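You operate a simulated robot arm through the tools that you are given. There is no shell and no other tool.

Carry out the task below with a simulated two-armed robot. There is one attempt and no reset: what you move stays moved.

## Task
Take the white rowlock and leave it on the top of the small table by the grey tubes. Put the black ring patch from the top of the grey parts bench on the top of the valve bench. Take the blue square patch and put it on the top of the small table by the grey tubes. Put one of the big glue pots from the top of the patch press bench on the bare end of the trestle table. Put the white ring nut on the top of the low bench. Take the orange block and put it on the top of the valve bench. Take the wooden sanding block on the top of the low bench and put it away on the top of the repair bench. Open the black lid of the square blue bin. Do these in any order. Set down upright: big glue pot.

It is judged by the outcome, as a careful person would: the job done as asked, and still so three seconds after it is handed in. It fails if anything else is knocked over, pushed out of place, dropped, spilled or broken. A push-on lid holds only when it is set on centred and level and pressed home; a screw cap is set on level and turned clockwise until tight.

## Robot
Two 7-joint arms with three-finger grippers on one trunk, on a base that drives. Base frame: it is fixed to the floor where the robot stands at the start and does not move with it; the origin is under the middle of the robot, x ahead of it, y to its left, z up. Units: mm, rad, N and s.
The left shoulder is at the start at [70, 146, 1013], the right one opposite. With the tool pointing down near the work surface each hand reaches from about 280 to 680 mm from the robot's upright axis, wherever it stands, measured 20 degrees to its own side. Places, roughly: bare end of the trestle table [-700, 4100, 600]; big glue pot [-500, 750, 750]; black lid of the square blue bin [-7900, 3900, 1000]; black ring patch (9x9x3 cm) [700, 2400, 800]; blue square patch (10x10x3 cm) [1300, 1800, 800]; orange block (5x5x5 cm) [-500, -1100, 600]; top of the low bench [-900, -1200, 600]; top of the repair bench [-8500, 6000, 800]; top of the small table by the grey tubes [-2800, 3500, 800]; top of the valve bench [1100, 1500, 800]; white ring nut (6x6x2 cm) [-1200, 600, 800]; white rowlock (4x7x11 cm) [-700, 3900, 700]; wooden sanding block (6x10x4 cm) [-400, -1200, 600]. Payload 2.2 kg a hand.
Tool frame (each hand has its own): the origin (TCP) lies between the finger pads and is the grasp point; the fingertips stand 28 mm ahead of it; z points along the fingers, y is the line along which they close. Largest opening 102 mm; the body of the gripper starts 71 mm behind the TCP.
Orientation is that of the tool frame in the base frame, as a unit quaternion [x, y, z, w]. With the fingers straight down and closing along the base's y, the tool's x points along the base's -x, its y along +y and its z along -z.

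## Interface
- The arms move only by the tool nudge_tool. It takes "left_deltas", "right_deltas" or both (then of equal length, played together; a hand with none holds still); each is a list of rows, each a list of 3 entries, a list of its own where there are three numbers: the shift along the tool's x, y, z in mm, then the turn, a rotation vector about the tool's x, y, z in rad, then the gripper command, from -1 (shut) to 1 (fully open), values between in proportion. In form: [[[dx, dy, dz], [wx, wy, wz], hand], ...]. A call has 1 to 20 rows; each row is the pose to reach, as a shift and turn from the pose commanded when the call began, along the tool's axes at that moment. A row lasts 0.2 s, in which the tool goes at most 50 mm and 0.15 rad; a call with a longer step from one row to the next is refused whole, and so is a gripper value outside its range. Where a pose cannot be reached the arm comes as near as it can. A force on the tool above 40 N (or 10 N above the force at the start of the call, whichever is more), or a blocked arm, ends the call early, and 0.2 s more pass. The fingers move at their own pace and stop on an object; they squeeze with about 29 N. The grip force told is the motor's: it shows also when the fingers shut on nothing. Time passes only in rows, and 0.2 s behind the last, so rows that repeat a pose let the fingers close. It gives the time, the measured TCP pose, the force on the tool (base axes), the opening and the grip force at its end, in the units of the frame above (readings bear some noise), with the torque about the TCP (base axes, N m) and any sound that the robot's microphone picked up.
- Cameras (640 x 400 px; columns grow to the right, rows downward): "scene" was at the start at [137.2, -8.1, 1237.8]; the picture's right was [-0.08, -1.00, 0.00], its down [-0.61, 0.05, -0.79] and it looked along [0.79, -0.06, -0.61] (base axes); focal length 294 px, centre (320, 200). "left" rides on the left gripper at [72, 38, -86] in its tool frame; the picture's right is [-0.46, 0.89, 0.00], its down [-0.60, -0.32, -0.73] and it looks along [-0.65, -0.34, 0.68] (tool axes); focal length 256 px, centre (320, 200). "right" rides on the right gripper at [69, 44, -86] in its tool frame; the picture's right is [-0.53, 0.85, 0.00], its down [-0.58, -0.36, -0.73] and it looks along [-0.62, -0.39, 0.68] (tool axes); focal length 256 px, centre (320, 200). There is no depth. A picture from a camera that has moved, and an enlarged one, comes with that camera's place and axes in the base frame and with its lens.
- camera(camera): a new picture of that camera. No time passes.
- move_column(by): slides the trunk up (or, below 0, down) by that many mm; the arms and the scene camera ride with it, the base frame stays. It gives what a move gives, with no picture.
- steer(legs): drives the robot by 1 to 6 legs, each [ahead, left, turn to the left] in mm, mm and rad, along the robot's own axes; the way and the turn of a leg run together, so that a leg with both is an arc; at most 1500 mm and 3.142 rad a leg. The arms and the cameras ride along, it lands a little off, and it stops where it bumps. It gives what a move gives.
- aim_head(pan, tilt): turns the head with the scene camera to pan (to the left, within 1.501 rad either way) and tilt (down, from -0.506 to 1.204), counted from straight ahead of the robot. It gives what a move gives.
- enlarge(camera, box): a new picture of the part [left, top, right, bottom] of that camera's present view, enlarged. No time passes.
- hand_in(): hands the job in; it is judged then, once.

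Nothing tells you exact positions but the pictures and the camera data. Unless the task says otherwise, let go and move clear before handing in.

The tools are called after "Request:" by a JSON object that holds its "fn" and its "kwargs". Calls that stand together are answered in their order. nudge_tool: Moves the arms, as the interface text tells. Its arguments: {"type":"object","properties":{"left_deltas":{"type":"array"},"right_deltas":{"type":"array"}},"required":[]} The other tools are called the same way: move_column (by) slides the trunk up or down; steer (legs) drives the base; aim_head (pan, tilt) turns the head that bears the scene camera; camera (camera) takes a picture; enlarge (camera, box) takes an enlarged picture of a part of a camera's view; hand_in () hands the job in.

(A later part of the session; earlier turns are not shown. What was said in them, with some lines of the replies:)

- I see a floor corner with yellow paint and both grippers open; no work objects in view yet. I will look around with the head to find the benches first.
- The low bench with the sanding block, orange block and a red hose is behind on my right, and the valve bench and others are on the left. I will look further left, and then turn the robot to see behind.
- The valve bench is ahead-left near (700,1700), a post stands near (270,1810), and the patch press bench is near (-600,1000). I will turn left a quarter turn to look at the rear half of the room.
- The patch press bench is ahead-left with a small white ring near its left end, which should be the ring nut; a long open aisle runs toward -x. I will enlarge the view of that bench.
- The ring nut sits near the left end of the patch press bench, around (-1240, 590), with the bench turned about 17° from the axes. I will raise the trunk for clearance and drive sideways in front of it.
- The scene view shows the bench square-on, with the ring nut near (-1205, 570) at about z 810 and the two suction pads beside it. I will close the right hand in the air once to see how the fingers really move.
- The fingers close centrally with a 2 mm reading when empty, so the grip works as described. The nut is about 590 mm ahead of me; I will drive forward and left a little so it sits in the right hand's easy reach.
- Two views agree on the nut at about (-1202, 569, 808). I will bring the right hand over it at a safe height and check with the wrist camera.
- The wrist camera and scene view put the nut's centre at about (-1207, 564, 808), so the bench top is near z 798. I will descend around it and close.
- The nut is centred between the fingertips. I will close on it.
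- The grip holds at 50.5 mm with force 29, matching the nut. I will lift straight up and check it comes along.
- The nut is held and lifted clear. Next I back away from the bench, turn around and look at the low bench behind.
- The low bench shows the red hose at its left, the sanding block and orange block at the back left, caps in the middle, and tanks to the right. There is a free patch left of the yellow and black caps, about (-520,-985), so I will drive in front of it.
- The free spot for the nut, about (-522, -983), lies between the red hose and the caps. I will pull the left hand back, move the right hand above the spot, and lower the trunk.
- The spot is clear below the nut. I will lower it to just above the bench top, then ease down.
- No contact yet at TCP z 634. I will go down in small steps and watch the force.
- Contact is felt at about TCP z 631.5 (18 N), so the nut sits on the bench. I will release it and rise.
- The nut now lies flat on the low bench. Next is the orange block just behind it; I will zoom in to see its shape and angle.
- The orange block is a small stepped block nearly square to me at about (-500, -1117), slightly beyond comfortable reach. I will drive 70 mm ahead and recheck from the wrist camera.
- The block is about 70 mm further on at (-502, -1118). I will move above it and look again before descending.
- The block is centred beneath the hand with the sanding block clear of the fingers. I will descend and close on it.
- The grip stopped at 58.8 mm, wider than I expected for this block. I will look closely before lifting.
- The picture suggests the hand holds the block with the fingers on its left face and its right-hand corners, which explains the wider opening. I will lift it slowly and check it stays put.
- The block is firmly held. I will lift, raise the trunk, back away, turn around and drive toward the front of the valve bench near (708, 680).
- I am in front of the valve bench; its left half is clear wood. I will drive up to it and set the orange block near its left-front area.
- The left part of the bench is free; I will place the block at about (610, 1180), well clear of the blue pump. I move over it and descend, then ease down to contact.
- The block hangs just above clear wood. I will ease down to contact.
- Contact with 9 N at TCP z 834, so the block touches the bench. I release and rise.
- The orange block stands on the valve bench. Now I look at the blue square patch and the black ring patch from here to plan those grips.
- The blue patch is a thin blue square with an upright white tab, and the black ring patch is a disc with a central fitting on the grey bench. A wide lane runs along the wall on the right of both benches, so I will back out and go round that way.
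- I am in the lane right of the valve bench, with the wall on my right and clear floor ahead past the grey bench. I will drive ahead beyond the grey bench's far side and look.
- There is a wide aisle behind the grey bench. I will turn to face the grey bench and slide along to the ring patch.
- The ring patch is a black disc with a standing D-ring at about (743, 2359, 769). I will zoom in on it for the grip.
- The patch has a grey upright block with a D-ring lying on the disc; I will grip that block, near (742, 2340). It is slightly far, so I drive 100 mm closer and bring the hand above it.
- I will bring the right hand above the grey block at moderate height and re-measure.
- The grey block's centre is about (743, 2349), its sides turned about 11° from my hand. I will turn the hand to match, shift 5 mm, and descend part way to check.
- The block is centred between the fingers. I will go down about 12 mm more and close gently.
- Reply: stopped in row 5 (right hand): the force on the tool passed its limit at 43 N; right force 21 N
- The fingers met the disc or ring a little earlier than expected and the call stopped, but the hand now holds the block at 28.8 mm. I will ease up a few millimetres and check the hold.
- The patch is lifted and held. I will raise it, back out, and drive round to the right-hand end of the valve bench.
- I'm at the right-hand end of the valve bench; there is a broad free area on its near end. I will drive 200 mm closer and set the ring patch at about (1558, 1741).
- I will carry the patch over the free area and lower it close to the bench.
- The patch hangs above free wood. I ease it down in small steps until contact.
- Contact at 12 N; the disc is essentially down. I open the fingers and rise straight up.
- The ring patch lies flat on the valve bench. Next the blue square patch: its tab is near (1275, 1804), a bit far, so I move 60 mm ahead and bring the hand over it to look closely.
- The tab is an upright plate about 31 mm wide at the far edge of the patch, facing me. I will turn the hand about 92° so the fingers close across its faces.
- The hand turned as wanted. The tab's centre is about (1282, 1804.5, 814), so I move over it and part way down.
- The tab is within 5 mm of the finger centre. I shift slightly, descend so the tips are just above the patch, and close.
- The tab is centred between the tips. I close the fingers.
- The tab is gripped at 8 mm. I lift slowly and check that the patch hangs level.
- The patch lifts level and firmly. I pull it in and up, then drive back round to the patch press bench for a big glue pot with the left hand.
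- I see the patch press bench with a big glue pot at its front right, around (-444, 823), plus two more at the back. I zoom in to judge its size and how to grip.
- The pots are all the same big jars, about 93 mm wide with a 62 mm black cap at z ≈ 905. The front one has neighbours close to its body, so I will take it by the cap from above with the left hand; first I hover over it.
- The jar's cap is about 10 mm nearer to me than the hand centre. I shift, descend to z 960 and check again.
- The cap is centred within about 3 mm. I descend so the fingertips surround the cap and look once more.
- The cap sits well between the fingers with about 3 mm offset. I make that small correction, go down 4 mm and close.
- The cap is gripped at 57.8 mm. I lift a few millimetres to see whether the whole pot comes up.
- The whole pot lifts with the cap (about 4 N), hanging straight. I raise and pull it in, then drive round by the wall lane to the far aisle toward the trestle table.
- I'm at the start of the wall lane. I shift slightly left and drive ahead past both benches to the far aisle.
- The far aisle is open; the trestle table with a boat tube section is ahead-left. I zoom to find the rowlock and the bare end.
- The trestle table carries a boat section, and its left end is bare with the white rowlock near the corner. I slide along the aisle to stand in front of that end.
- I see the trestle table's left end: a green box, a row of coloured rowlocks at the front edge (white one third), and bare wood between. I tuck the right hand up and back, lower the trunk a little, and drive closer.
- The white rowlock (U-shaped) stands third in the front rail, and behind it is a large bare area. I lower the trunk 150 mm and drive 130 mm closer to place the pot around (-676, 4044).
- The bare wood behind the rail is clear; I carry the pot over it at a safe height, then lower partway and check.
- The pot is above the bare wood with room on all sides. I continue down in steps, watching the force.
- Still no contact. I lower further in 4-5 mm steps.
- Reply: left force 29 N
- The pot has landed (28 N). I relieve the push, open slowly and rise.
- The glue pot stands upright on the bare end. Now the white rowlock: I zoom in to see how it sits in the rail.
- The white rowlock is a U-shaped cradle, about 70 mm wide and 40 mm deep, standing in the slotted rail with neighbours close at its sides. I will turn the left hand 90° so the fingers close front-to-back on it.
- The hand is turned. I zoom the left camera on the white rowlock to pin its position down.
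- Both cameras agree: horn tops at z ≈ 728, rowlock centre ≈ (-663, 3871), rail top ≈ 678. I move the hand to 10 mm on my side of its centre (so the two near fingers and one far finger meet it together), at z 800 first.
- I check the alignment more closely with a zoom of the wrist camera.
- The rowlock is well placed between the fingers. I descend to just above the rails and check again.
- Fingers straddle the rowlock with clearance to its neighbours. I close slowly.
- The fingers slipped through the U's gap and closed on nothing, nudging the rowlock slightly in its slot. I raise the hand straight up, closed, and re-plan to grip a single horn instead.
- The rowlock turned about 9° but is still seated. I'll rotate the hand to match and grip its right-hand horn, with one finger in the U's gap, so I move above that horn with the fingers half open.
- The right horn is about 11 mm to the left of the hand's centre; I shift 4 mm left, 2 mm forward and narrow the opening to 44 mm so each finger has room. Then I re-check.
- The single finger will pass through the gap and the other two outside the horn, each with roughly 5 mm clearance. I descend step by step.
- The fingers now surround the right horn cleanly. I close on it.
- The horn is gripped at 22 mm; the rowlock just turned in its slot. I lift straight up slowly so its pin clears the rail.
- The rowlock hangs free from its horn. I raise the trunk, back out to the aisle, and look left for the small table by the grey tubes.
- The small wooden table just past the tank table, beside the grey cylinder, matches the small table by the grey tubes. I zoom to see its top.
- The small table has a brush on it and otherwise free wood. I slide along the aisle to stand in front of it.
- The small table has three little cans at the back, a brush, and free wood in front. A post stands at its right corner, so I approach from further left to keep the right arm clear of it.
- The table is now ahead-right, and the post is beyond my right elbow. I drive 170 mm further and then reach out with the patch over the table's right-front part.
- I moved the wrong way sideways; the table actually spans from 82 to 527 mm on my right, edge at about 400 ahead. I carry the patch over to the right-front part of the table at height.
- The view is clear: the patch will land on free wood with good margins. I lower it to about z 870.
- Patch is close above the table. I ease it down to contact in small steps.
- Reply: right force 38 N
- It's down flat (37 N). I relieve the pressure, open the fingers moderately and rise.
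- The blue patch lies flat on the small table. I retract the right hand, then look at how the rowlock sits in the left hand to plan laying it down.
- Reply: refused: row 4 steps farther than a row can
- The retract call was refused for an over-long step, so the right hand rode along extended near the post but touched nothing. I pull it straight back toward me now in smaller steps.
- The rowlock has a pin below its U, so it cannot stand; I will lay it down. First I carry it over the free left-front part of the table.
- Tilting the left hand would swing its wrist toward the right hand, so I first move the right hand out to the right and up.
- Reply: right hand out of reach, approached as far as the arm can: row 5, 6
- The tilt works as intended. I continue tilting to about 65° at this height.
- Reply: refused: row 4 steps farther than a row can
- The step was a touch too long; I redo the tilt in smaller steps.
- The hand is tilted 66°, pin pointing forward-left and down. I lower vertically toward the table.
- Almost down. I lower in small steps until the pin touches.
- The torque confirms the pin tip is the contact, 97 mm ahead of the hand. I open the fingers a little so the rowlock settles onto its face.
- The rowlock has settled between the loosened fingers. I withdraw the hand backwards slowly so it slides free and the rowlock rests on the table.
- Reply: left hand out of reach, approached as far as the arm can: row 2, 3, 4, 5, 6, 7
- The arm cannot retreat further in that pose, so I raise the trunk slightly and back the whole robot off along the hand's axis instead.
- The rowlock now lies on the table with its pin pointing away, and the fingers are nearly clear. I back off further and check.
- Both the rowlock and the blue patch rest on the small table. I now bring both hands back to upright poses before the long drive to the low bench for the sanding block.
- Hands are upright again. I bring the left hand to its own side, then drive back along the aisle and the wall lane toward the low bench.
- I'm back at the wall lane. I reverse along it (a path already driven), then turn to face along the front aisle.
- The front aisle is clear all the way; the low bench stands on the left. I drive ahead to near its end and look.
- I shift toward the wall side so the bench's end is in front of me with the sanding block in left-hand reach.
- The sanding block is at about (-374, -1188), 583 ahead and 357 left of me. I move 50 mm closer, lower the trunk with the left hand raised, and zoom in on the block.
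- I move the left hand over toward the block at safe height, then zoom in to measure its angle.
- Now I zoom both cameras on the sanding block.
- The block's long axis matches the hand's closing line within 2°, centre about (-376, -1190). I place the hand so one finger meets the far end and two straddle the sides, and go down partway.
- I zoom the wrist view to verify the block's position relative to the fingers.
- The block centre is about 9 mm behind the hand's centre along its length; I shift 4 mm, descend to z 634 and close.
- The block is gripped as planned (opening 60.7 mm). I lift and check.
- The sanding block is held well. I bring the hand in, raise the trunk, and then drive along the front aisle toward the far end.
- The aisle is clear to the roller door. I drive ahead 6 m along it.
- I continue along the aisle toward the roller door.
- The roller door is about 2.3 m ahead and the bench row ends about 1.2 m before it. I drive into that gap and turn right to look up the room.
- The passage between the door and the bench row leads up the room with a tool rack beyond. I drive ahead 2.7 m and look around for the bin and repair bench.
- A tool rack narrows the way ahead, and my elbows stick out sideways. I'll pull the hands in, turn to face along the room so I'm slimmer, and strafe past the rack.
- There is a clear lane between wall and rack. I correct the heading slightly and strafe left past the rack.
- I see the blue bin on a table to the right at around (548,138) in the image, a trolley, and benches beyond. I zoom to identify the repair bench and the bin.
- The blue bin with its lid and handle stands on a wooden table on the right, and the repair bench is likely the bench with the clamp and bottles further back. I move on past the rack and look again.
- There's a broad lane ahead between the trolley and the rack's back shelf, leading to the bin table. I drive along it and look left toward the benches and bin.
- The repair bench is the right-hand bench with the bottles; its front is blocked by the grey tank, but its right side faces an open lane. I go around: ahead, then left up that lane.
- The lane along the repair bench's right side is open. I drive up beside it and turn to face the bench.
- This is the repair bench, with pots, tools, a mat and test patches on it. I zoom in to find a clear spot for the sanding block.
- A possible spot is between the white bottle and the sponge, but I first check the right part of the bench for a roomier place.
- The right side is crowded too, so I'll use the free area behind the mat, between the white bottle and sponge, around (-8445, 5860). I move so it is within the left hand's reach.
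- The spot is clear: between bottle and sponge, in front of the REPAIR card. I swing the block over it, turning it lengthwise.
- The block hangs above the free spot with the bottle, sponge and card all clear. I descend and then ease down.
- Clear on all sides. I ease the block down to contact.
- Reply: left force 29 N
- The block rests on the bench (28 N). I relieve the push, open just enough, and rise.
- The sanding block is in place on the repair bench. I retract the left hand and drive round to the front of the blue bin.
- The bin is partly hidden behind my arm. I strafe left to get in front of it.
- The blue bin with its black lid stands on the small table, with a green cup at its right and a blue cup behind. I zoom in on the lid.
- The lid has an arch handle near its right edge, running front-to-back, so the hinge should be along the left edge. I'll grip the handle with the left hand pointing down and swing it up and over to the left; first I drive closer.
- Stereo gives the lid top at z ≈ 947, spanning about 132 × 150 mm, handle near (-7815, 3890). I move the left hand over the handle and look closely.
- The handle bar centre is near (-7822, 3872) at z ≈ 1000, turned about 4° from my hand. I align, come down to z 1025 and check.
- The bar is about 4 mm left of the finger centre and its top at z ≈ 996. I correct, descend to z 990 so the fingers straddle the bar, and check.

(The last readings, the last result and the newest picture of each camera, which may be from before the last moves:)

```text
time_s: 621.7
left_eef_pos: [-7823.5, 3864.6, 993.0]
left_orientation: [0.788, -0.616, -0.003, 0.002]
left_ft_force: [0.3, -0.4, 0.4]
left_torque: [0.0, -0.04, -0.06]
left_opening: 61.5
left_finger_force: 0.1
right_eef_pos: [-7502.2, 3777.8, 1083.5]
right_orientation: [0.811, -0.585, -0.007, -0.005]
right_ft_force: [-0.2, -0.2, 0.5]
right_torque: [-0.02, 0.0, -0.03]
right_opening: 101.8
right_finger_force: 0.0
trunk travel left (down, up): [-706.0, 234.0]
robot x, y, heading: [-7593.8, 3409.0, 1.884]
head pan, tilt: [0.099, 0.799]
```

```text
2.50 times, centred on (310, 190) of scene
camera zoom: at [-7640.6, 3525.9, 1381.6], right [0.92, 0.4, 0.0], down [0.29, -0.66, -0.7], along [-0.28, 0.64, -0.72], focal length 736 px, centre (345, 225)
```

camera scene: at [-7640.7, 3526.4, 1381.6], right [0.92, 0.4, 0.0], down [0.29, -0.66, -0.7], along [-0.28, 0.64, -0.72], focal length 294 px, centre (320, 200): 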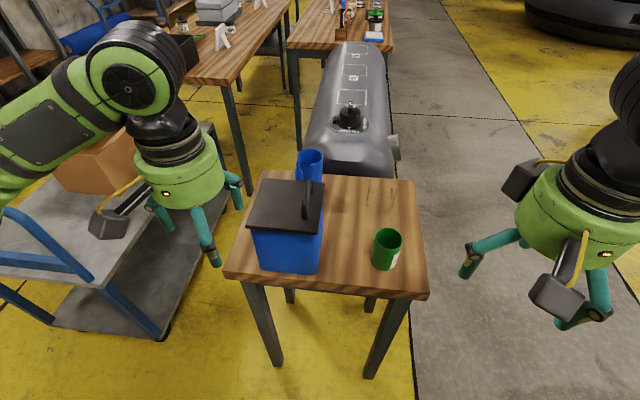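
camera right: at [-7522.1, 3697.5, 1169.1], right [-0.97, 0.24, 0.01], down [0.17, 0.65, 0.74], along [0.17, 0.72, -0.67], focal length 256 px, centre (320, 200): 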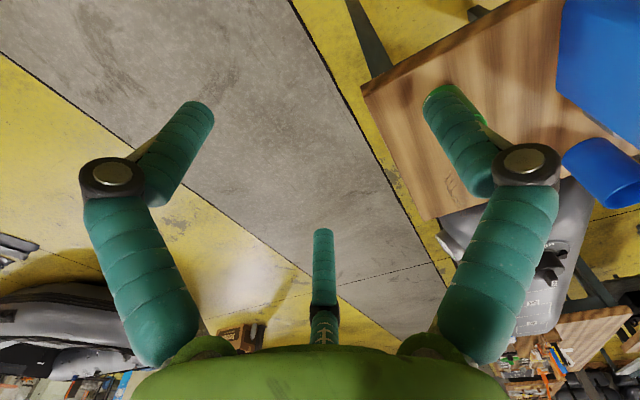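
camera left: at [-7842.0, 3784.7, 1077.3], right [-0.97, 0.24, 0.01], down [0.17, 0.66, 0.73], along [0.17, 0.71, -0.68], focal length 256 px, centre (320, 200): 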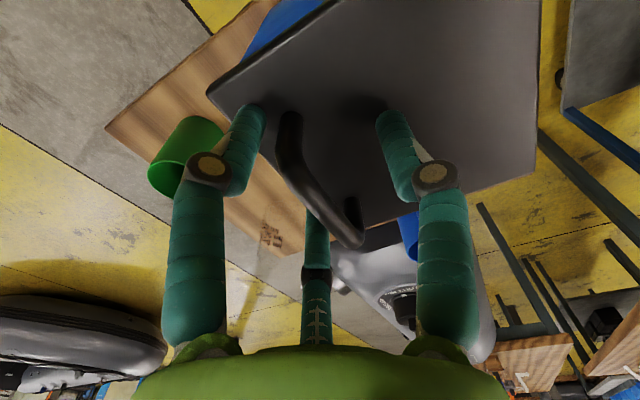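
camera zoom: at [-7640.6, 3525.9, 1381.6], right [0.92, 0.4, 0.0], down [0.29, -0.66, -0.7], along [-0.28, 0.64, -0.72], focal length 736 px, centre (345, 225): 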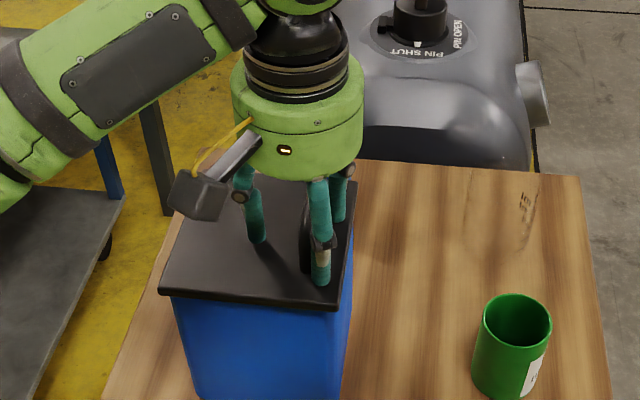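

The bar lies about 5 mm to the right of the finger centre. I shift by 4 mm and close gently on it.

Request:
{"fn": "nudge_tool", "kwargs": {"left_deltas": [[[0, -4, 0], [0, 0, 0], 0.2], [[0, -4, 0], [0, 0, 0], -0.3], [[0, -4, 0], [0, 0, 0], -0.6], [[0, -4, 0], [0, 0, 0], -1], [[0, -4, 0], [0, 0, 0], -1], [[0, -4, 0], [0, 0, 0], -1]]}}

Request:
{"fn": "camera", "kwargs": {"camera": "left"}}

Request:
{"fn": "enlarge", "kwargs": {"camera": "scene", "box": [220, 110, 400, 270]}}

```text
time_s: 623.1
left_eef_pos: [-7812.6, 3865.0, 991.8]
left_orientation: [0.787, -0.617, 0.0, 0.003]
left_ft_force: [23.7, -6.9, -10.2]
left_torque: [0.72, -1.72, 1.22]
left_opening: 19.2
left_finger_force: 44.8
right_eef_pos: [-7498.3, 3777.6, 1083.1]
right_orientation: [0.811, -0.585, -0.009, -0.003]
right_ft_force: [-0.2, -0.1, 0.0]
right_torque: [-0.04, 0.01, -0.01]
right_opening: 101.9
right_finger_force: 0.2
trunk travel left (down, up): [-706.0, 234.0]
robot x, y, heading: [-7594.1, 3406.6, 1.882]
head pan, tilt: [0.099, 0.799]
```

```text
taken
camera left: at [-7832.5, 3785.0, 1077.8], right [-0.97, 0.24, 0.0], down [0.17, 0.66, 0.73], along [0.17, 0.71, -0.68], focal length 256 px, centre (320, 200)
```

left: 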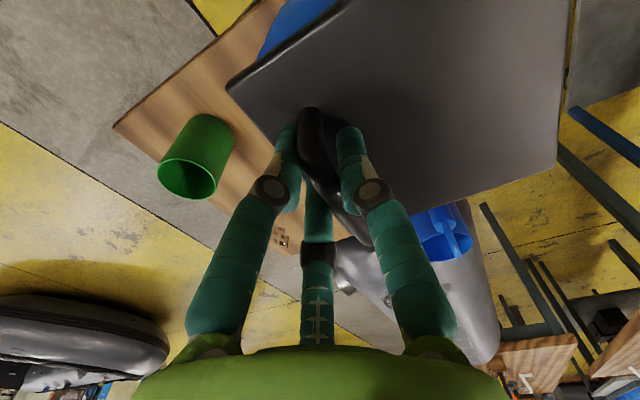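

```text
2.50 times, centred on (310, 190) of scene
camera zoom: at [-7635.0, 3525.2, 1381.8], right [0.92, 0.4, 0.0], down [0.28, -0.66, -0.7], along [-0.28, 0.64, -0.72], focal length 736 px, centre (345, 225)
```

zoom: 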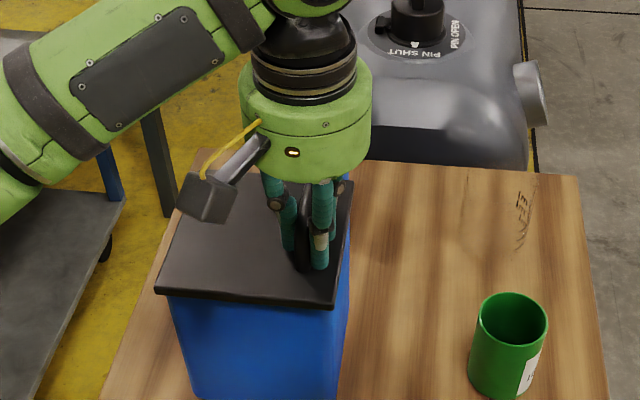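

The bar is held, but the hand is being pushed about 7 mm sideways. I relax that offset before lifting.

Request:
{"fn": "nudge_tool", "kwargs": {"left_deltas": [[[0, -4, 0], [0, 0, 0], -1], [[0, -7, 0], [0, 0, 0], -1], [[0, -7, 0], [0, 0, 0], -1], [[0, -7, 0], [0, 0, 0], -1]]}}

Request:
{"fn": "camera", "kwargs": {"camera": "left"}}

```text
time_s: 624.1
left_eef_pos: [-7812.4, 3866.2, 992.3]
left_orientation: [0.788, -0.616, -0.002, 0.005]
left_ft_force: [7.3, -16.1, -10.8]
left_torque: [0.15, -1.54, 1.06]
left_opening: 19.5
left_finger_force: 44.3
right_eef_pos: [-7502.5, 3776.4, 1084.4]
right_orientation: [0.81, -0.586, -0.008, -0.005]
right_ft_force: [-0.7, 0.2, -0.5]
right_torque: [-0.01, 0.01, 0.01]
right_opening: 101.9
right_finger_force: 0.0
trunk travel left (down, up): [-706.0, 234.0]
robot x, y, heading: [-7592.5, 3407.4, 1.886]
head pan, tilt: [0.099, 0.799]
```

```text
taken
camera left: at [-7831.9, 3785.2, 1077.8], right [-0.97, 0.24, 0.01], down [0.17, 0.67, 0.73], along [0.17, 0.71, -0.69], focal length 256 px, centre (320, 200)
```

left: 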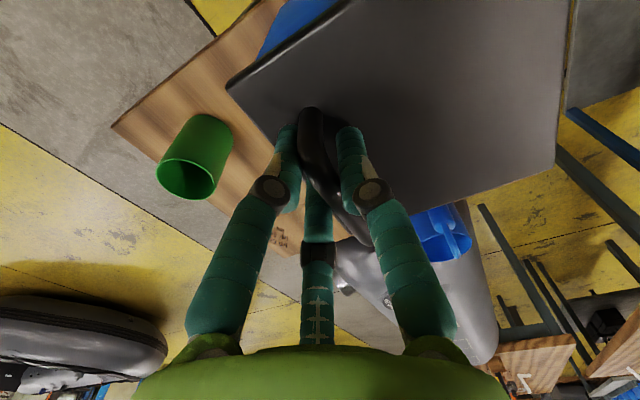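

There's still a twist in the grip, suggesting the bar runs straighter than I assumed. I rotate back 4° and ease 3 mm toward me to relax it.

Request:
{"fn": "nudge_tool", "kwargs": {"left_deltas": [[[2, 0, 0], [0, 0, -0.04], -1], [[3, 0, 0], [0, 0, -0.07], -1], [[3, 0, 0], [0, 0, -0.07], -1], [[3, 0, 0], [0, 0, -0.07], -1]]}}

```text
time_s: 625.1
left_eef_pos: [-7813.0, 3864.8, 992.4]
left_orientation: [0.809, -0.587, -0.004, 0.002]
left_ft_force: [-6.6, -1.1, -0.5]
left_torque: [-0.44, -0.2, -0.81]
left_opening: 18.3
left_finger_force: 44.3
right_eef_pos: [-7503.5, 3778.2, 1083.6]
right_orientation: [0.811, -0.586, -0.006, -0.004]
right_ft_force: [0.4, 0.6, 0.2]
right_torque: [0.01, -0.04, -0.02]
right_opening: 102.3
right_finger_force: 0.2
trunk travel left (down, up): [-706.0, 234.0]
robot x, y, heading: [-7596.7, 3404.5, 1.881]
head pan, tilt: [0.099, 0.799]
```

Much better. I back off half of that rotation and then test-lift the handle a little along the expected arc.

Request:
{"fn": "nudge_tool", "kwargs": {"left_deltas": [[[0, 2, 0], [0, 0, 0.03], -1], [[0, 2, 0], [0, 0, 0.03], -1], [[0, 2, 0], [0, 0, 0.03], -1]]}}

Request:
{"fn": "nudge_tool", "kwargs": {"left_deltas": [[[0, 0, -4], [0, 0, 0], -1], [[0, 1, -9], [0, 0, 0], -1], [[0, 3, -14], [0, 0, 0], -1], [[0, 3, -14], [0, 0, 0], -1]]}}

Request:
{"fn": "enlarge", "kwargs": {"camera": "scene", "box": [220, 110, 400, 270]}}

Request:
{"fn": "camera", "kwargs": {"camera": "left"}}

```text
time_s: 625.9
left_eef_pos: [-7813.0, 3865.6, 991.9]
left_orientation: [0.8, -0.6, -0.003, 0.001]
left_ft_force: [-1.9, 3.7, 2.2]
left_torque: [0.9, -0.42, 0.89]
left_opening: 18.0
left_finger_force: 44.0
right_eef_pos: [-7502.4, 3778.6, 1084.1]
right_orientation: [0.81, -0.586, -0.008, -0.003]
right_ft_force: [0.4, 1.1, -0.4]
right_torque: [-0.02, -0.01, 0.0]
right_opening: 101.8
right_finger_force: 0.1
trunk travel left (down, up): [-706.0, 234.0]
robot x, y, heading: [-7594.9, 3405.7, 1.887]
head pan, tilt: [0.099, 0.799]
```

```text
time_s: 626.9
left_eef_pos: [-7817.0, 3867.3, 1003.3]
left_orientation: [0.799, -0.601, 0.001, 0.003]
left_ft_force: [3.0, 5.3, -21.4]
left_torque: [-0.41, -2.77, 1.22]
left_opening: 21.9
left_finger_force: 45.1
right_eef_pos: [-7502.7, 3781.6, 1082.6]
right_orientation: [0.81, -0.587, -0.006, -0.003]
right_ft_force: [0.1, -0.5, -0.2]
right_torque: [0.02, 0.01, -0.05]
right_opening: 102.1
right_finger_force: 0.1
trunk travel left (down, up): [-706.0, 234.0]
robot x, y, heading: [-7589.9, 3407.1, 1.884]
head pan, tilt: [0.099, 0.799]
```

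```text
2.50 times, centred on (310, 190) of scene
camera zoom: at [-7641.8, 3530.5, 1381.1], right [0.92, 0.4, 0.0], down [0.29, -0.66, -0.69], along [-0.28, 0.64, -0.72], focal length 736 px, centre (345, 225)
```

zoom: 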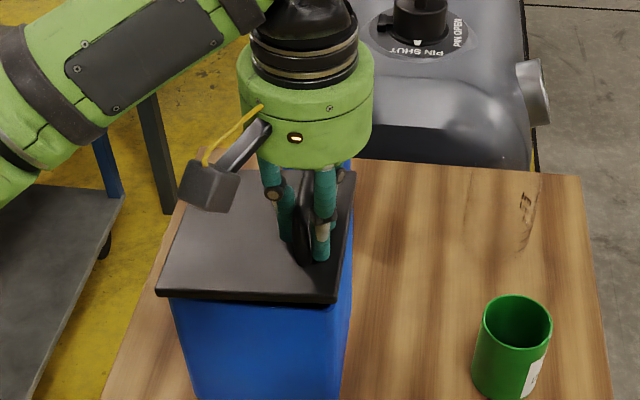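

```text
taken
camera left: at [-7832.8, 3786.1, 1088.5], right [-0.98, 0.2, 0.0], down [0.14, 0.67, 0.73], along [0.14, 0.71, -0.69], focal length 256 px, centre (320, 200)
```

left: 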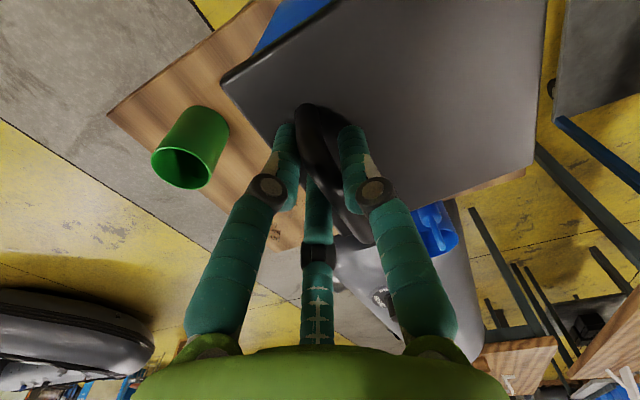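

The torque shows the lid swinging about its left edge, wanting the hand to turn with it – hinge on the left confirmed. I now rotate the hand together with the lid along the arc, first to about 24°.

Request:
{"fn": "nudge_tool", "kwargs": {"left_deltas": [[[0, 3, 0], [0.07, 0, 0], -1], [[0, 4.6, -0.4], [0.14, 0, 0], -1], [[0, 9.1, -7.2], [0.209, 0, 0], -1], [[0, 14.1, -13.7], [0.279, 0, 0], -1], [[0, 19.5, -19.8], [0.349, 0, 0], -1], [[0, 25.4, -25.4], [0.419, 0, 0], -1], [[0, 25.4, -25.4], [0.419, 0, 0], -1]]}}

Request:
{"fn": "enlarge", "kwargs": {"camera": "scene", "box": [200, 90, 400, 270]}}

Request:
{"fn": "camera", "kwargs": {"camera": "left"}}

```text
time_s: 628.5
left_eef_pos: [-7835.4, 3860.8, 1031.8]
left_orientation: [0.783, -0.587, 0.122, -0.168]
left_ft_force: [12.3, 18.4, 14.3]
left_torque: [0.27, 0.07, 0.68]
left_opening: 18.0
left_finger_force: 43.5
right_eef_pos: [-7499.6, 3780.7, 1082.0]
right_orientation: [0.81, -0.586, -0.008, -0.003]
right_ft_force: [-0.3, 0.9, 0.2]
right_torque: [-0.04, 0.01, 0.0]
right_opening: 102.2
right_finger_force: 0.0
trunk travel left (down, up): [-706.0, 234.0]
robot x, y, heading: [-7591.6, 3409.6, 1.882]
head pan, tilt: [0.099, 0.799]
```

```text
2.22 times, centred on (300, 180) of scene
camera zoom: at [-7636.1, 3529.3, 1381.5], right [0.92, 0.4, 0.0], down [0.29, -0.66, -0.7], along [-0.28, 0.64, -0.72], focal length 654 px, centre (364, 244)
```

zoom: 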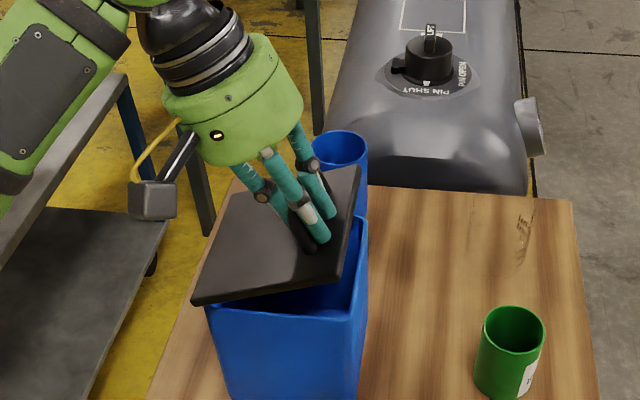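

```text
taken
camera left: at [-7882.6, 3770.1, 1094.5], right [-0.91, 0.22, -0.36], down [-0.17, 0.57, 0.8], along [0.38, 0.79, -0.48], focal length 256 px, centre (320, 200)
```

left: 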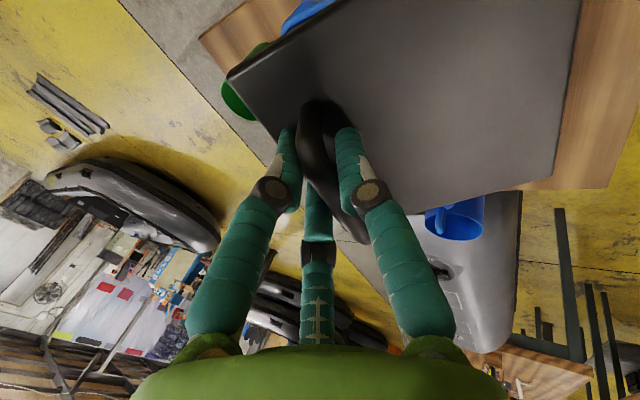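

The lid is swinging open about its left edge. The force shows the true arc is slightly higher and wider, so I correct and continue to about 44°.

Request:
{"fn": "nudge_tool", "kwargs": {"left_deltas": [[[-2, -6.3, -1.7], [0, 0, 0], -1], [[-3, -3.8, -9.6], [0.07, 0, 0], -1], [[-3, -0.7, -17.2], [0.14, 0, 0], -1], [[-3, 3, -24.7], [0.209, 0, 0], -1], [[-3, 7.2, -31.9], [0.279, 0, 0], -1], [[-3, 11.8, -38.6], [0.349, 0, 0], -1], [[-3, 11.8, -38.6], [0.349, 0, 0], -1]]}}

Request:
{"fn": "enlarge", "kwargs": {"camera": "scene", "box": [200, 90, 400, 270]}}

```text
time_s: 630.1
left_eef_pos: [-7868.0, 3850.3, 1060.6]
left_orientation: [0.743, -0.557, 0.224, -0.295]
left_ft_force: [-2.5, -9.2, -15.5]
left_torque: [-0.06, -0.26, 0.48]
left_opening: 18.0
left_finger_force: 43.5
right_eef_pos: [-7504.3, 3777.9, 1084.6]
right_orientation: [0.81, -0.586, -0.007, -0.005]
right_ft_force: [0.3, -0.3, -0.2]
right_torque: [0.01, 0.0, -0.01]
right_opening: 102.0
right_finger_force: 0.0
trunk travel left (down, up): [-706.0, 234.0]
robot x, y, heading: [-7597.9, 3408.0, 1.882]
head pan, tilt: [0.099, 0.799]
```

```text
2.22 times, centred on (300, 180) of scene
camera zoom: at [-7642.5, 3525.2, 1381.5], right [0.92, 0.4, 0.0], down [0.29, -0.66, -0.7], along [-0.28, 0.64, -0.72], focal length 654 px, centre (364, 244)
```

zoom: 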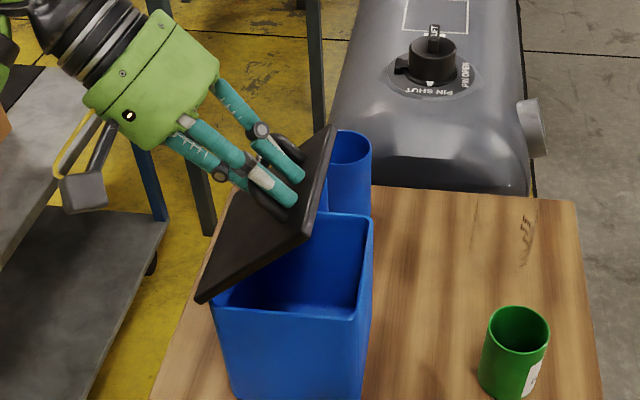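

Smooth so far; the lid is at about 44°. I refine the arc and continue to about 68°.

Request:
{"fn": "nudge_tool", "kwargs": {"left_deltas": [[[2, 3.7, 0.9], [0, 0, 0], -1], [[2, 6.5, -6.7], [0.07, 0, 0], -1], [[2, 9.9, -14.1], [0.14, 0, 0], -1], [[2, 13.7, -21.3], [0.209, 0, 0], -1], [[2, 18.1, -28.2], [0.279, 0, 0], -1], [[2, 23, -34.8], [0.349, 0, 0], -1], [[2, 28.2, -41], [0.419, 0, 0], -1], [[2, 28.2, -41], [0.419, 0, 0], -1]]}}

Request:
{"fn": "camera", "kwargs": {"camera": "scene"}}

```text
time_s: 631.9
left_eef_pos: [-7912.5, 3837.0, 1073.2]
left_orientation: [0.664, -0.498, 0.333, -0.447]
left_ft_force: [-1.1, 7.6, 8.6]
left_torque: [0.15, 0.06, 0.81]
left_opening: 18.0
left_finger_force: 43.1
right_eef_pos: [-7500.9, 3780.3, 1084.3]
right_orientation: [0.811, -0.585, -0.006, -0.004]
right_ft_force: [-0.3, 0.7, 0.0]
right_torque: [0.01, 0.02, 0.02]
right_opening: 101.8
right_finger_force: 0.1
trunk travel left (down, up): [-706.0, 234.0]
robot x, y, heading: [-7593.0, 3404.6, 1.882]
head pan, tilt: [0.099, 0.799]
```

```text
taken
camera scene: at [-7640.1, 3527.3, 1381.6], right [0.92, 0.4, 0.0], down [0.29, -0.66, -0.7], along [-0.28, 0.64, -0.72], focal length 294 px, centre (320, 200)
```

scene: 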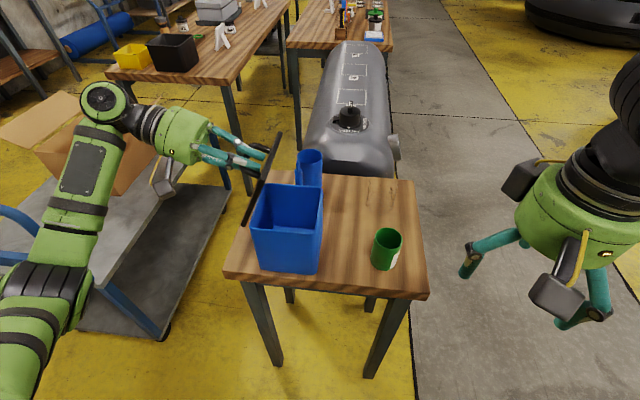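

The lid is at about 68° and forces are low. I continue through vertical to about 92°.

Request:
{"fn": "nudge_tool", "kwargs": {"left_deltas": [[[-1, 1, -8.4], [0.07, 0, 0], -1], [[-2, 4.3, -15.8], [0.14, 0, 0], -1], [[-2, 8.3, -23.1], [0.209, 0, 0], -1], [[-2, 12.6, -29.9], [0.279, 0, 0], -1], [[-2, 17.5, -36.5], [0.349, 0, 0], -1], [[-2, 22.9, -42.7], [0.419, 0, 0], -1], [[-2, 22.9, -42.7], [0.419, 0, 0], -1]]}}

Request:
{"fn": "camera", "kwargs": {"camera": "scene"}}

```text
time_s: 633.5
left_eef_pos: [-7959.5, 3823.1, 1068.1]
left_orientation: [-0.557, 0.419, -0.431, 0.573]
left_ft_force: [1.4, -1.9, 2.3]
left_torque: [0.01, -0.03, -0.43]
left_opening: 17.7
left_finger_force: 43.4
right_eef_pos: [-7501.7, 3778.1, 1083.3]
right_orientation: [0.81, -0.586, -0.008, -0.005]
right_ft_force: [0.7, 0.9, 0.2]
right_torque: [0.01, -0.02, 0.02]
right_opening: 102.1
right_finger_force: 0.1
trunk travel left (down, up): [-706.0, 234.0]
robot x, y, heading: [-7594.7, 3406.9, 1.881]
head pan, tilt: [0.099, 0.799]
```

```text
taken
camera scene: at [-7640.1, 3525.1, 1381.7], right [0.92, 0.4, 0.0], down [0.29, -0.66, -0.7], along [-0.28, 0.64, -0.72], focal length 294 px, centre (320, 200)
```

scene: 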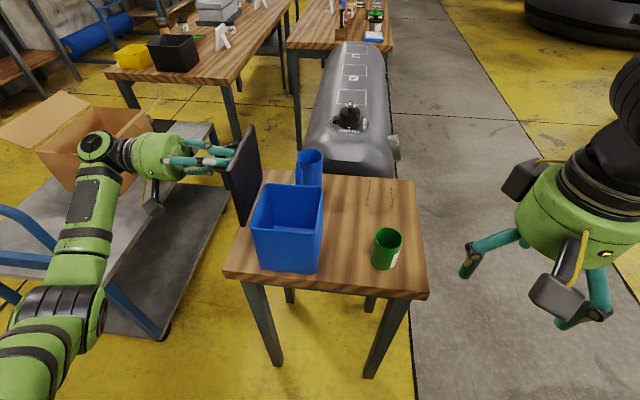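

The lid is vertical now with almost no force. I push on past vertical until it rests against its stop.

Request:
{"fn": "nudge_tool", "kwargs": {"left_deltas": [[[0, 2.8, -7.6], [0.07, 0, 0], -1], [[0, 6.2, -15], [0.14, 0, 0], -1], [[0, 10.1, -22.3], [0.209, 0, 0], -1], [[0, 10.1, -22.3], [0.209, 0, 0], -1]]}}

Request:
{"fn": "camera", "kwargs": {"camera": "scene"}}

```text
time_s: 634.5
left_eef_pos: [-7979.2, 3818.3, 1057.9]
left_orientation: [-0.494, 0.371, -0.471, 0.63]
left_ft_force: [0.4, -5.2, 4.3]
left_torque: [0.29, -0.02, -0.68]
left_opening: 18.0
left_finger_force: 43.4
right_eef_pos: [-7502.3, 3777.6, 1085.0]
right_orientation: [0.811, -0.586, -0.008, -0.005]
right_ft_force: [0.6, 0.1, 0.3]
right_torque: [0.0, 0.02, 0.0]
right_opening: 101.8
right_finger_force: 0.0
trunk travel left (down, up): [-706.0, 234.0]
robot x, y, heading: [-7594.5, 3407.8, 1.888]
head pan, tilt: [0.099, 0.799]
```

```text
taken
camera scene: at [-7640.2, 3524.2, 1381.8], right [0.92, 0.4, 0.0], down [0.29, -0.66, -0.7], along [-0.28, 0.64, -0.72], focal length 294 px, centre (320, 200)
```

scene: 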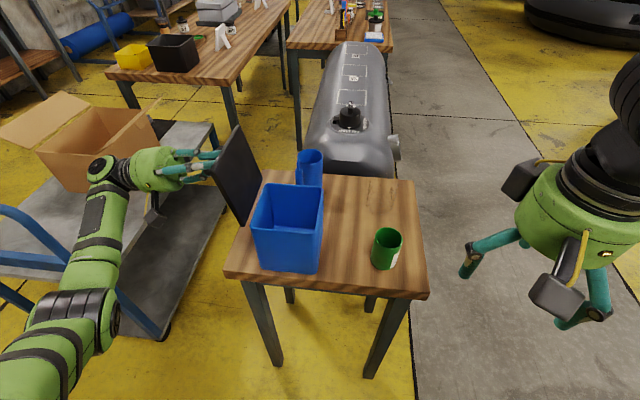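

No stop reached yet at about 104°. I continue gently a little further.

Request:
{"fn": "nudge_tool", "kwargs": {"left_deltas": [[[0, 2.8, -7.6], [0.07, 0, 0], -1], [[0, 6.2, -15.1], [0.14, 0, 0], -1], [[0, 6.2, -15.1], [0.14, 0, 0], -1]]}}

Request:
{"fn": "enlarge", "kwargs": {"camera": "scene", "box": [120, 90, 380, 300]}}

```text
time_s: 635.3
left_eef_pos: [-7982.9, 3817.7, 1055.9]
left_orientation: [-0.441, 0.344, -0.495, 0.665]
left_ft_force: [21.5, 1.8, 14.3]
left_torque: [0.1, -0.12, 0.0]
left_opening: 17.9
left_finger_force: 42.9
right_eef_pos: [-7495.1, 3777.3, 1083.8]
right_orientation: [0.81, -0.587, -0.01, -0.003]
right_ft_force: [-0.1, -0.6, -0.2]
right_torque: [0.03, -0.03, -0.01]
right_opening: 102.0
right_finger_force: 0.2
trunk travel left (down, up): [-706.0, 234.0]
robot x, y, heading: [-7594.3, 3404.8, 1.883]
head pan, tilt: [0.099, 0.799]
stopped in row 3 (left hand): the force on the tool passed its limit at 42 N (the readings are from after the stop); the commanded pose is now the measured one
```

```text
1.90 times, centred on (250, 195) of scene
camera zoom: at [-7633.0, 3523.7, 1381.9], right [0.92, 0.4, 0.0], down [0.28, -0.66, -0.7], along [-0.28, 0.64, -0.71], focal length 560 px, centre (453, 210)
```

zoom: 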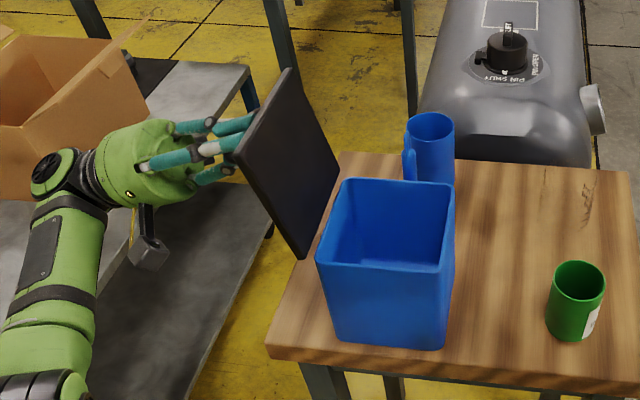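

The stop is felt at roughly 107°, so the lid is fully open. I let go slowly and check that it stays.

Request:
{"fn": "nudge_tool", "kwargs": {"left_deltas": [[[0, 0, 0], [0, 0, 0], -0.6], [[0, 0, 0], [0, 0, 0], -0.4], [[0, 0, 0], [0, 0, 0], -0.2], [[0, 0, 0], [0, 0, 0], -0.1], [[0, 0, 0], [0, 0, 0], -0.1]]}}

Request:
{"fn": "enlarge", "kwargs": {"camera": "scene", "box": [120, 90, 380, 300]}}

Request:
{"fn": "camera", "kwargs": {"camera": "left"}}

```text
time_s: 636.5
left_eef_pos: [-7991.4, 3817.4, 1051.6]
left_orientation: [-0.444, 0.34, -0.496, 0.665]
left_ft_force: [0.0, 1.1, -0.4]
left_torque: [0.02, -0.03, -0.01]
left_opening: 45.7
left_finger_force: 0.0
right_eef_pos: [-7501.0, 3779.5, 1083.7]
right_orientation: [0.811, -0.585, -0.007, -0.004]
right_ft_force: [-0.1, 0.2, 0.2]
right_torque: [0.03, -0.01, 0.0]
right_opening: 102.1
right_finger_force: 0.1
trunk travel left (down, up): [-706.0, 234.0]
robot x, y, heading: [-7591.8, 3408.5, 1.883]
head pan, tilt: [0.099, 0.799]
```

```text
1.90 times, centred on (250, 195) of scene
camera zoom: at [-7639.8, 3526.4, 1381.6], right [0.92, 0.4, 0.0], down [0.29, -0.66, -0.7], along [-0.28, 0.64, -0.72], focal length 560 px, centre (453, 210)
```

zoom: 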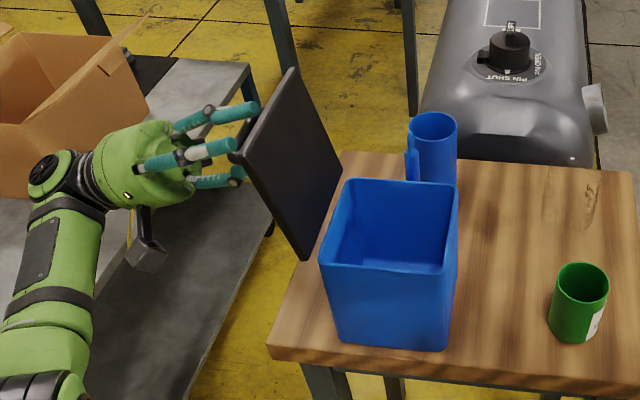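

```text
taken
camera left: at [-8035.1, 3728.7, 982.2], right [0.19, 0.55, -0.82], down [-0.93, 0.36, 0.03], along [0.31, 0.76, 0.58], focal length 256 px, centre (320, 200)
```

left: 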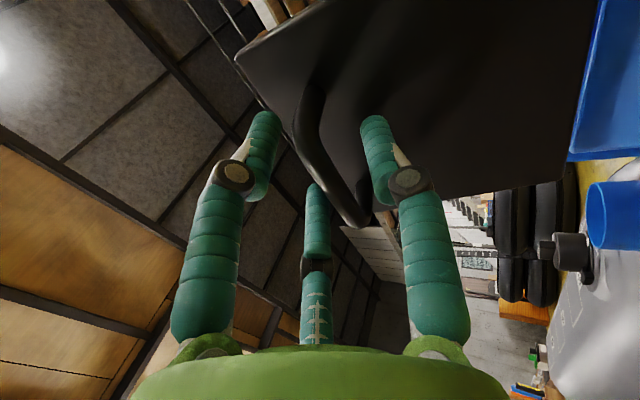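

The lid stays leaning open by itself. I withdraw the hand straight back from the handle.

Request:
{"fn": "nudge_tool", "kwargs": {"left_deltas": [[[0, 0, -12], [0, 0, 0], -0.1], [[0, 0, -26], [0, 0, 0], -0.1], [[0, 0, -42], [0, 0, 0], -0.1], [[0, 0, -60], [0, 0, 0], -0.1], [[0, 0, -70], [0, 0, 0], -0.1]]}}

Request:
{"fn": "camera", "kwargs": {"camera": "scene"}}

Request:
{"fn": "camera", "kwargs": {"camera": "left"}}

```text
time_s: 637.7
left_eef_pos: [-8030.7, 3806.2, 1035.1]
left_orientation: [-0.445, 0.339, -0.495, 0.665]
left_ft_force: [0.5, 0.4, 0.0]
left_torque: [0.02, 0.05, -0.04]
left_opening: 45.9
left_finger_force: 0.1
left hand out of reach, approached as far as the arm can: row 4, 5
right_eef_pos: [-7501.4, 3778.1, 1084.4]
right_orientation: [0.811, -0.586, -0.007, -0.004]
right_ft_force: [0.0, 0.6, -0.4]
right_torque: [-0.03, 0.03, 0.02]
right_opening: 102.0
right_finger_force: 0.0
trunk travel left (down, up): [-706.0, 234.0]
robot x, y, heading: [-7592.3, 3407.0, 1.883]
head pan, tilt: [0.099, 0.799]
```

```text
taken
camera scene: at [-7640.0, 3526.4, 1381.6], right [0.92, 0.4, 0.0], down [0.29, -0.66, -0.7], along [-0.28, 0.64, -0.72], focal length 294 px, centre (320, 200)
```

scene: 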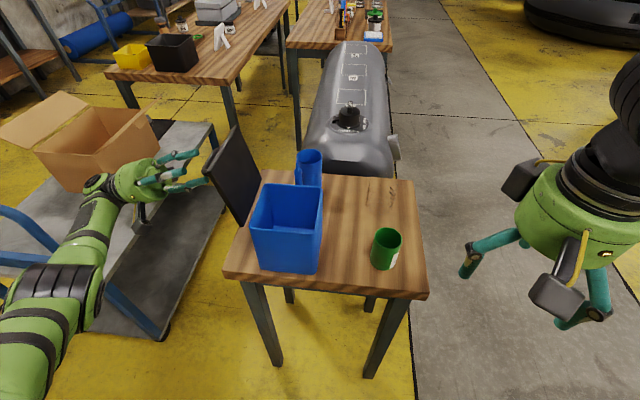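

```text
taken
camera left: at [-8072.9, 3717.9, 966.2], right [0.19, 0.55, -0.82], down [-0.93, 0.36, 0.03], along [0.31, 0.76, 0.58], focal length 256 px, centre (320, 200)
```

left: 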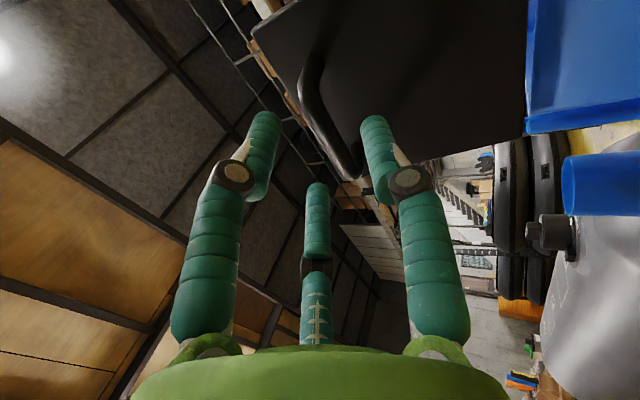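

The fingertips are about 2 cm clear of the handle. I back the robot straight away (parallel to the handle) and then check the lid.

Request:
{"fn": "steer", "kwargs": {"legs": [[-100, 0, 0], [-250, 0, 0]]}}

Request:
{"fn": "camera", "kwargs": {"camera": "scene"}}

Request:
{"fn": "enlarge", "kwargs": {"camera": "scene", "box": [180, 60, 420, 240]}}

```text
time_s: 640.3
left_eef_pos: [-7921.7, 3474.5, 1035.3]
left_orientation: [-0.445, 0.339, -0.496, 0.664]
left_ft_force: [0.0, 0.3, 0.8]
left_torque: [0.07, 0.0, -0.01]
left_opening: 45.8
left_finger_force: 0.0
right_eef_pos: [-7395.0, 3445.7, 1082.6]
right_orientation: [0.81, -0.586, -0.006, -0.005]
right_ft_force: [0.3, 0.2, -0.4]
right_torque: [-0.01, -0.01, -0.02]
right_opening: 102.2
right_finger_force: 0.1
trunk travel left (down, up): [-706.0, 234.0]
robot x, y, heading: [-7485.6, 3074.0, 1.882]
head pan, tilt: [0.099, 0.799]
```

```text
taken
camera scene: at [-7532.7, 3193.8, 1381.5], right [0.92, 0.4, 0.0], down [0.29, -0.66, -0.7], along [-0.28, 0.64, -0.72], focal length 294 px, centre (320, 200)
```

scene: 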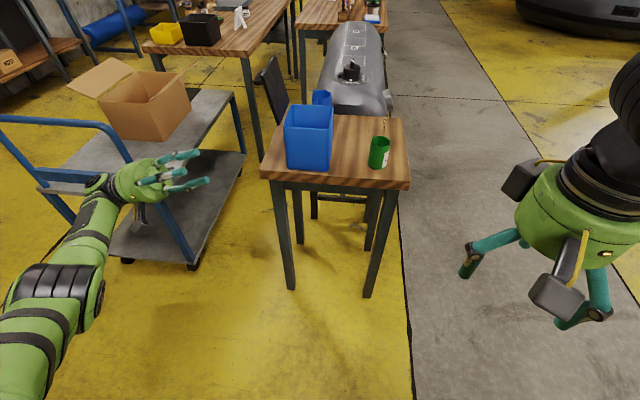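

```text
2.22 times, centred on (300, 150) of scene
camera zoom: at [-7532.7, 3193.8, 1381.5], right [0.92, 0.4, 0.0], down [0.29, -0.66, -0.7], along [-0.28, 0.64, -0.72], focal length 654 px, centre (364, 311)
```

zoom: 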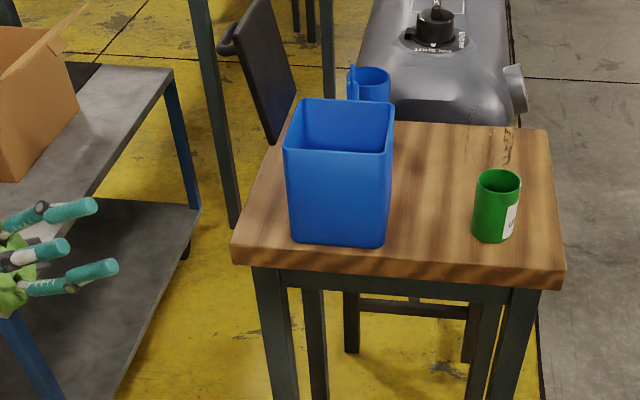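

The lid stays open on its own, the bin and cups stand where they were, and both hands are empty and clear. All eight jobs are done, so I hand in.

Request:
{"fn": "hand_in", "kwargs": {}}

```text
The job is handed in.
```

All eight jobs are done and handed in. The pictures showed everything in place when my hands came away.

| Item | Where it is now |
|---|---|
| White ring nut | Low bench, on free wood left of the caps |
| Orange block | Valve bench, left-front area |
| Black ring patch | Valve bench, right-hand end |
| Big glue pot | Bare end of the trestle table, upright |
| Blue square patch | Small table by the grey tubes, front right |
| White rowlock | Small table by the grey tubes, front left |
| Wooden sanding block | Repair bench, between the white bottle and the sponge |
| Black lid of the blue bin | Open past vertical against its stop, staying open on its own |

- **Rowlock:** I laid it on its side because it has a pin underneath and can't stand. My first try at gripping it slipped and turned it in its rail, but it came out cleanly on the second.
- **Right hand near the post:** at the small table, the robot moved sideways with its right hand still extended near a post. I saw no sign of contact.
- **Glue pot:** I carried it by its cap, and the whole pot lifted with it.

I saw nothing else knocked over, dropped or moved. I did not go back to the earlier benches for a last look before handing in.
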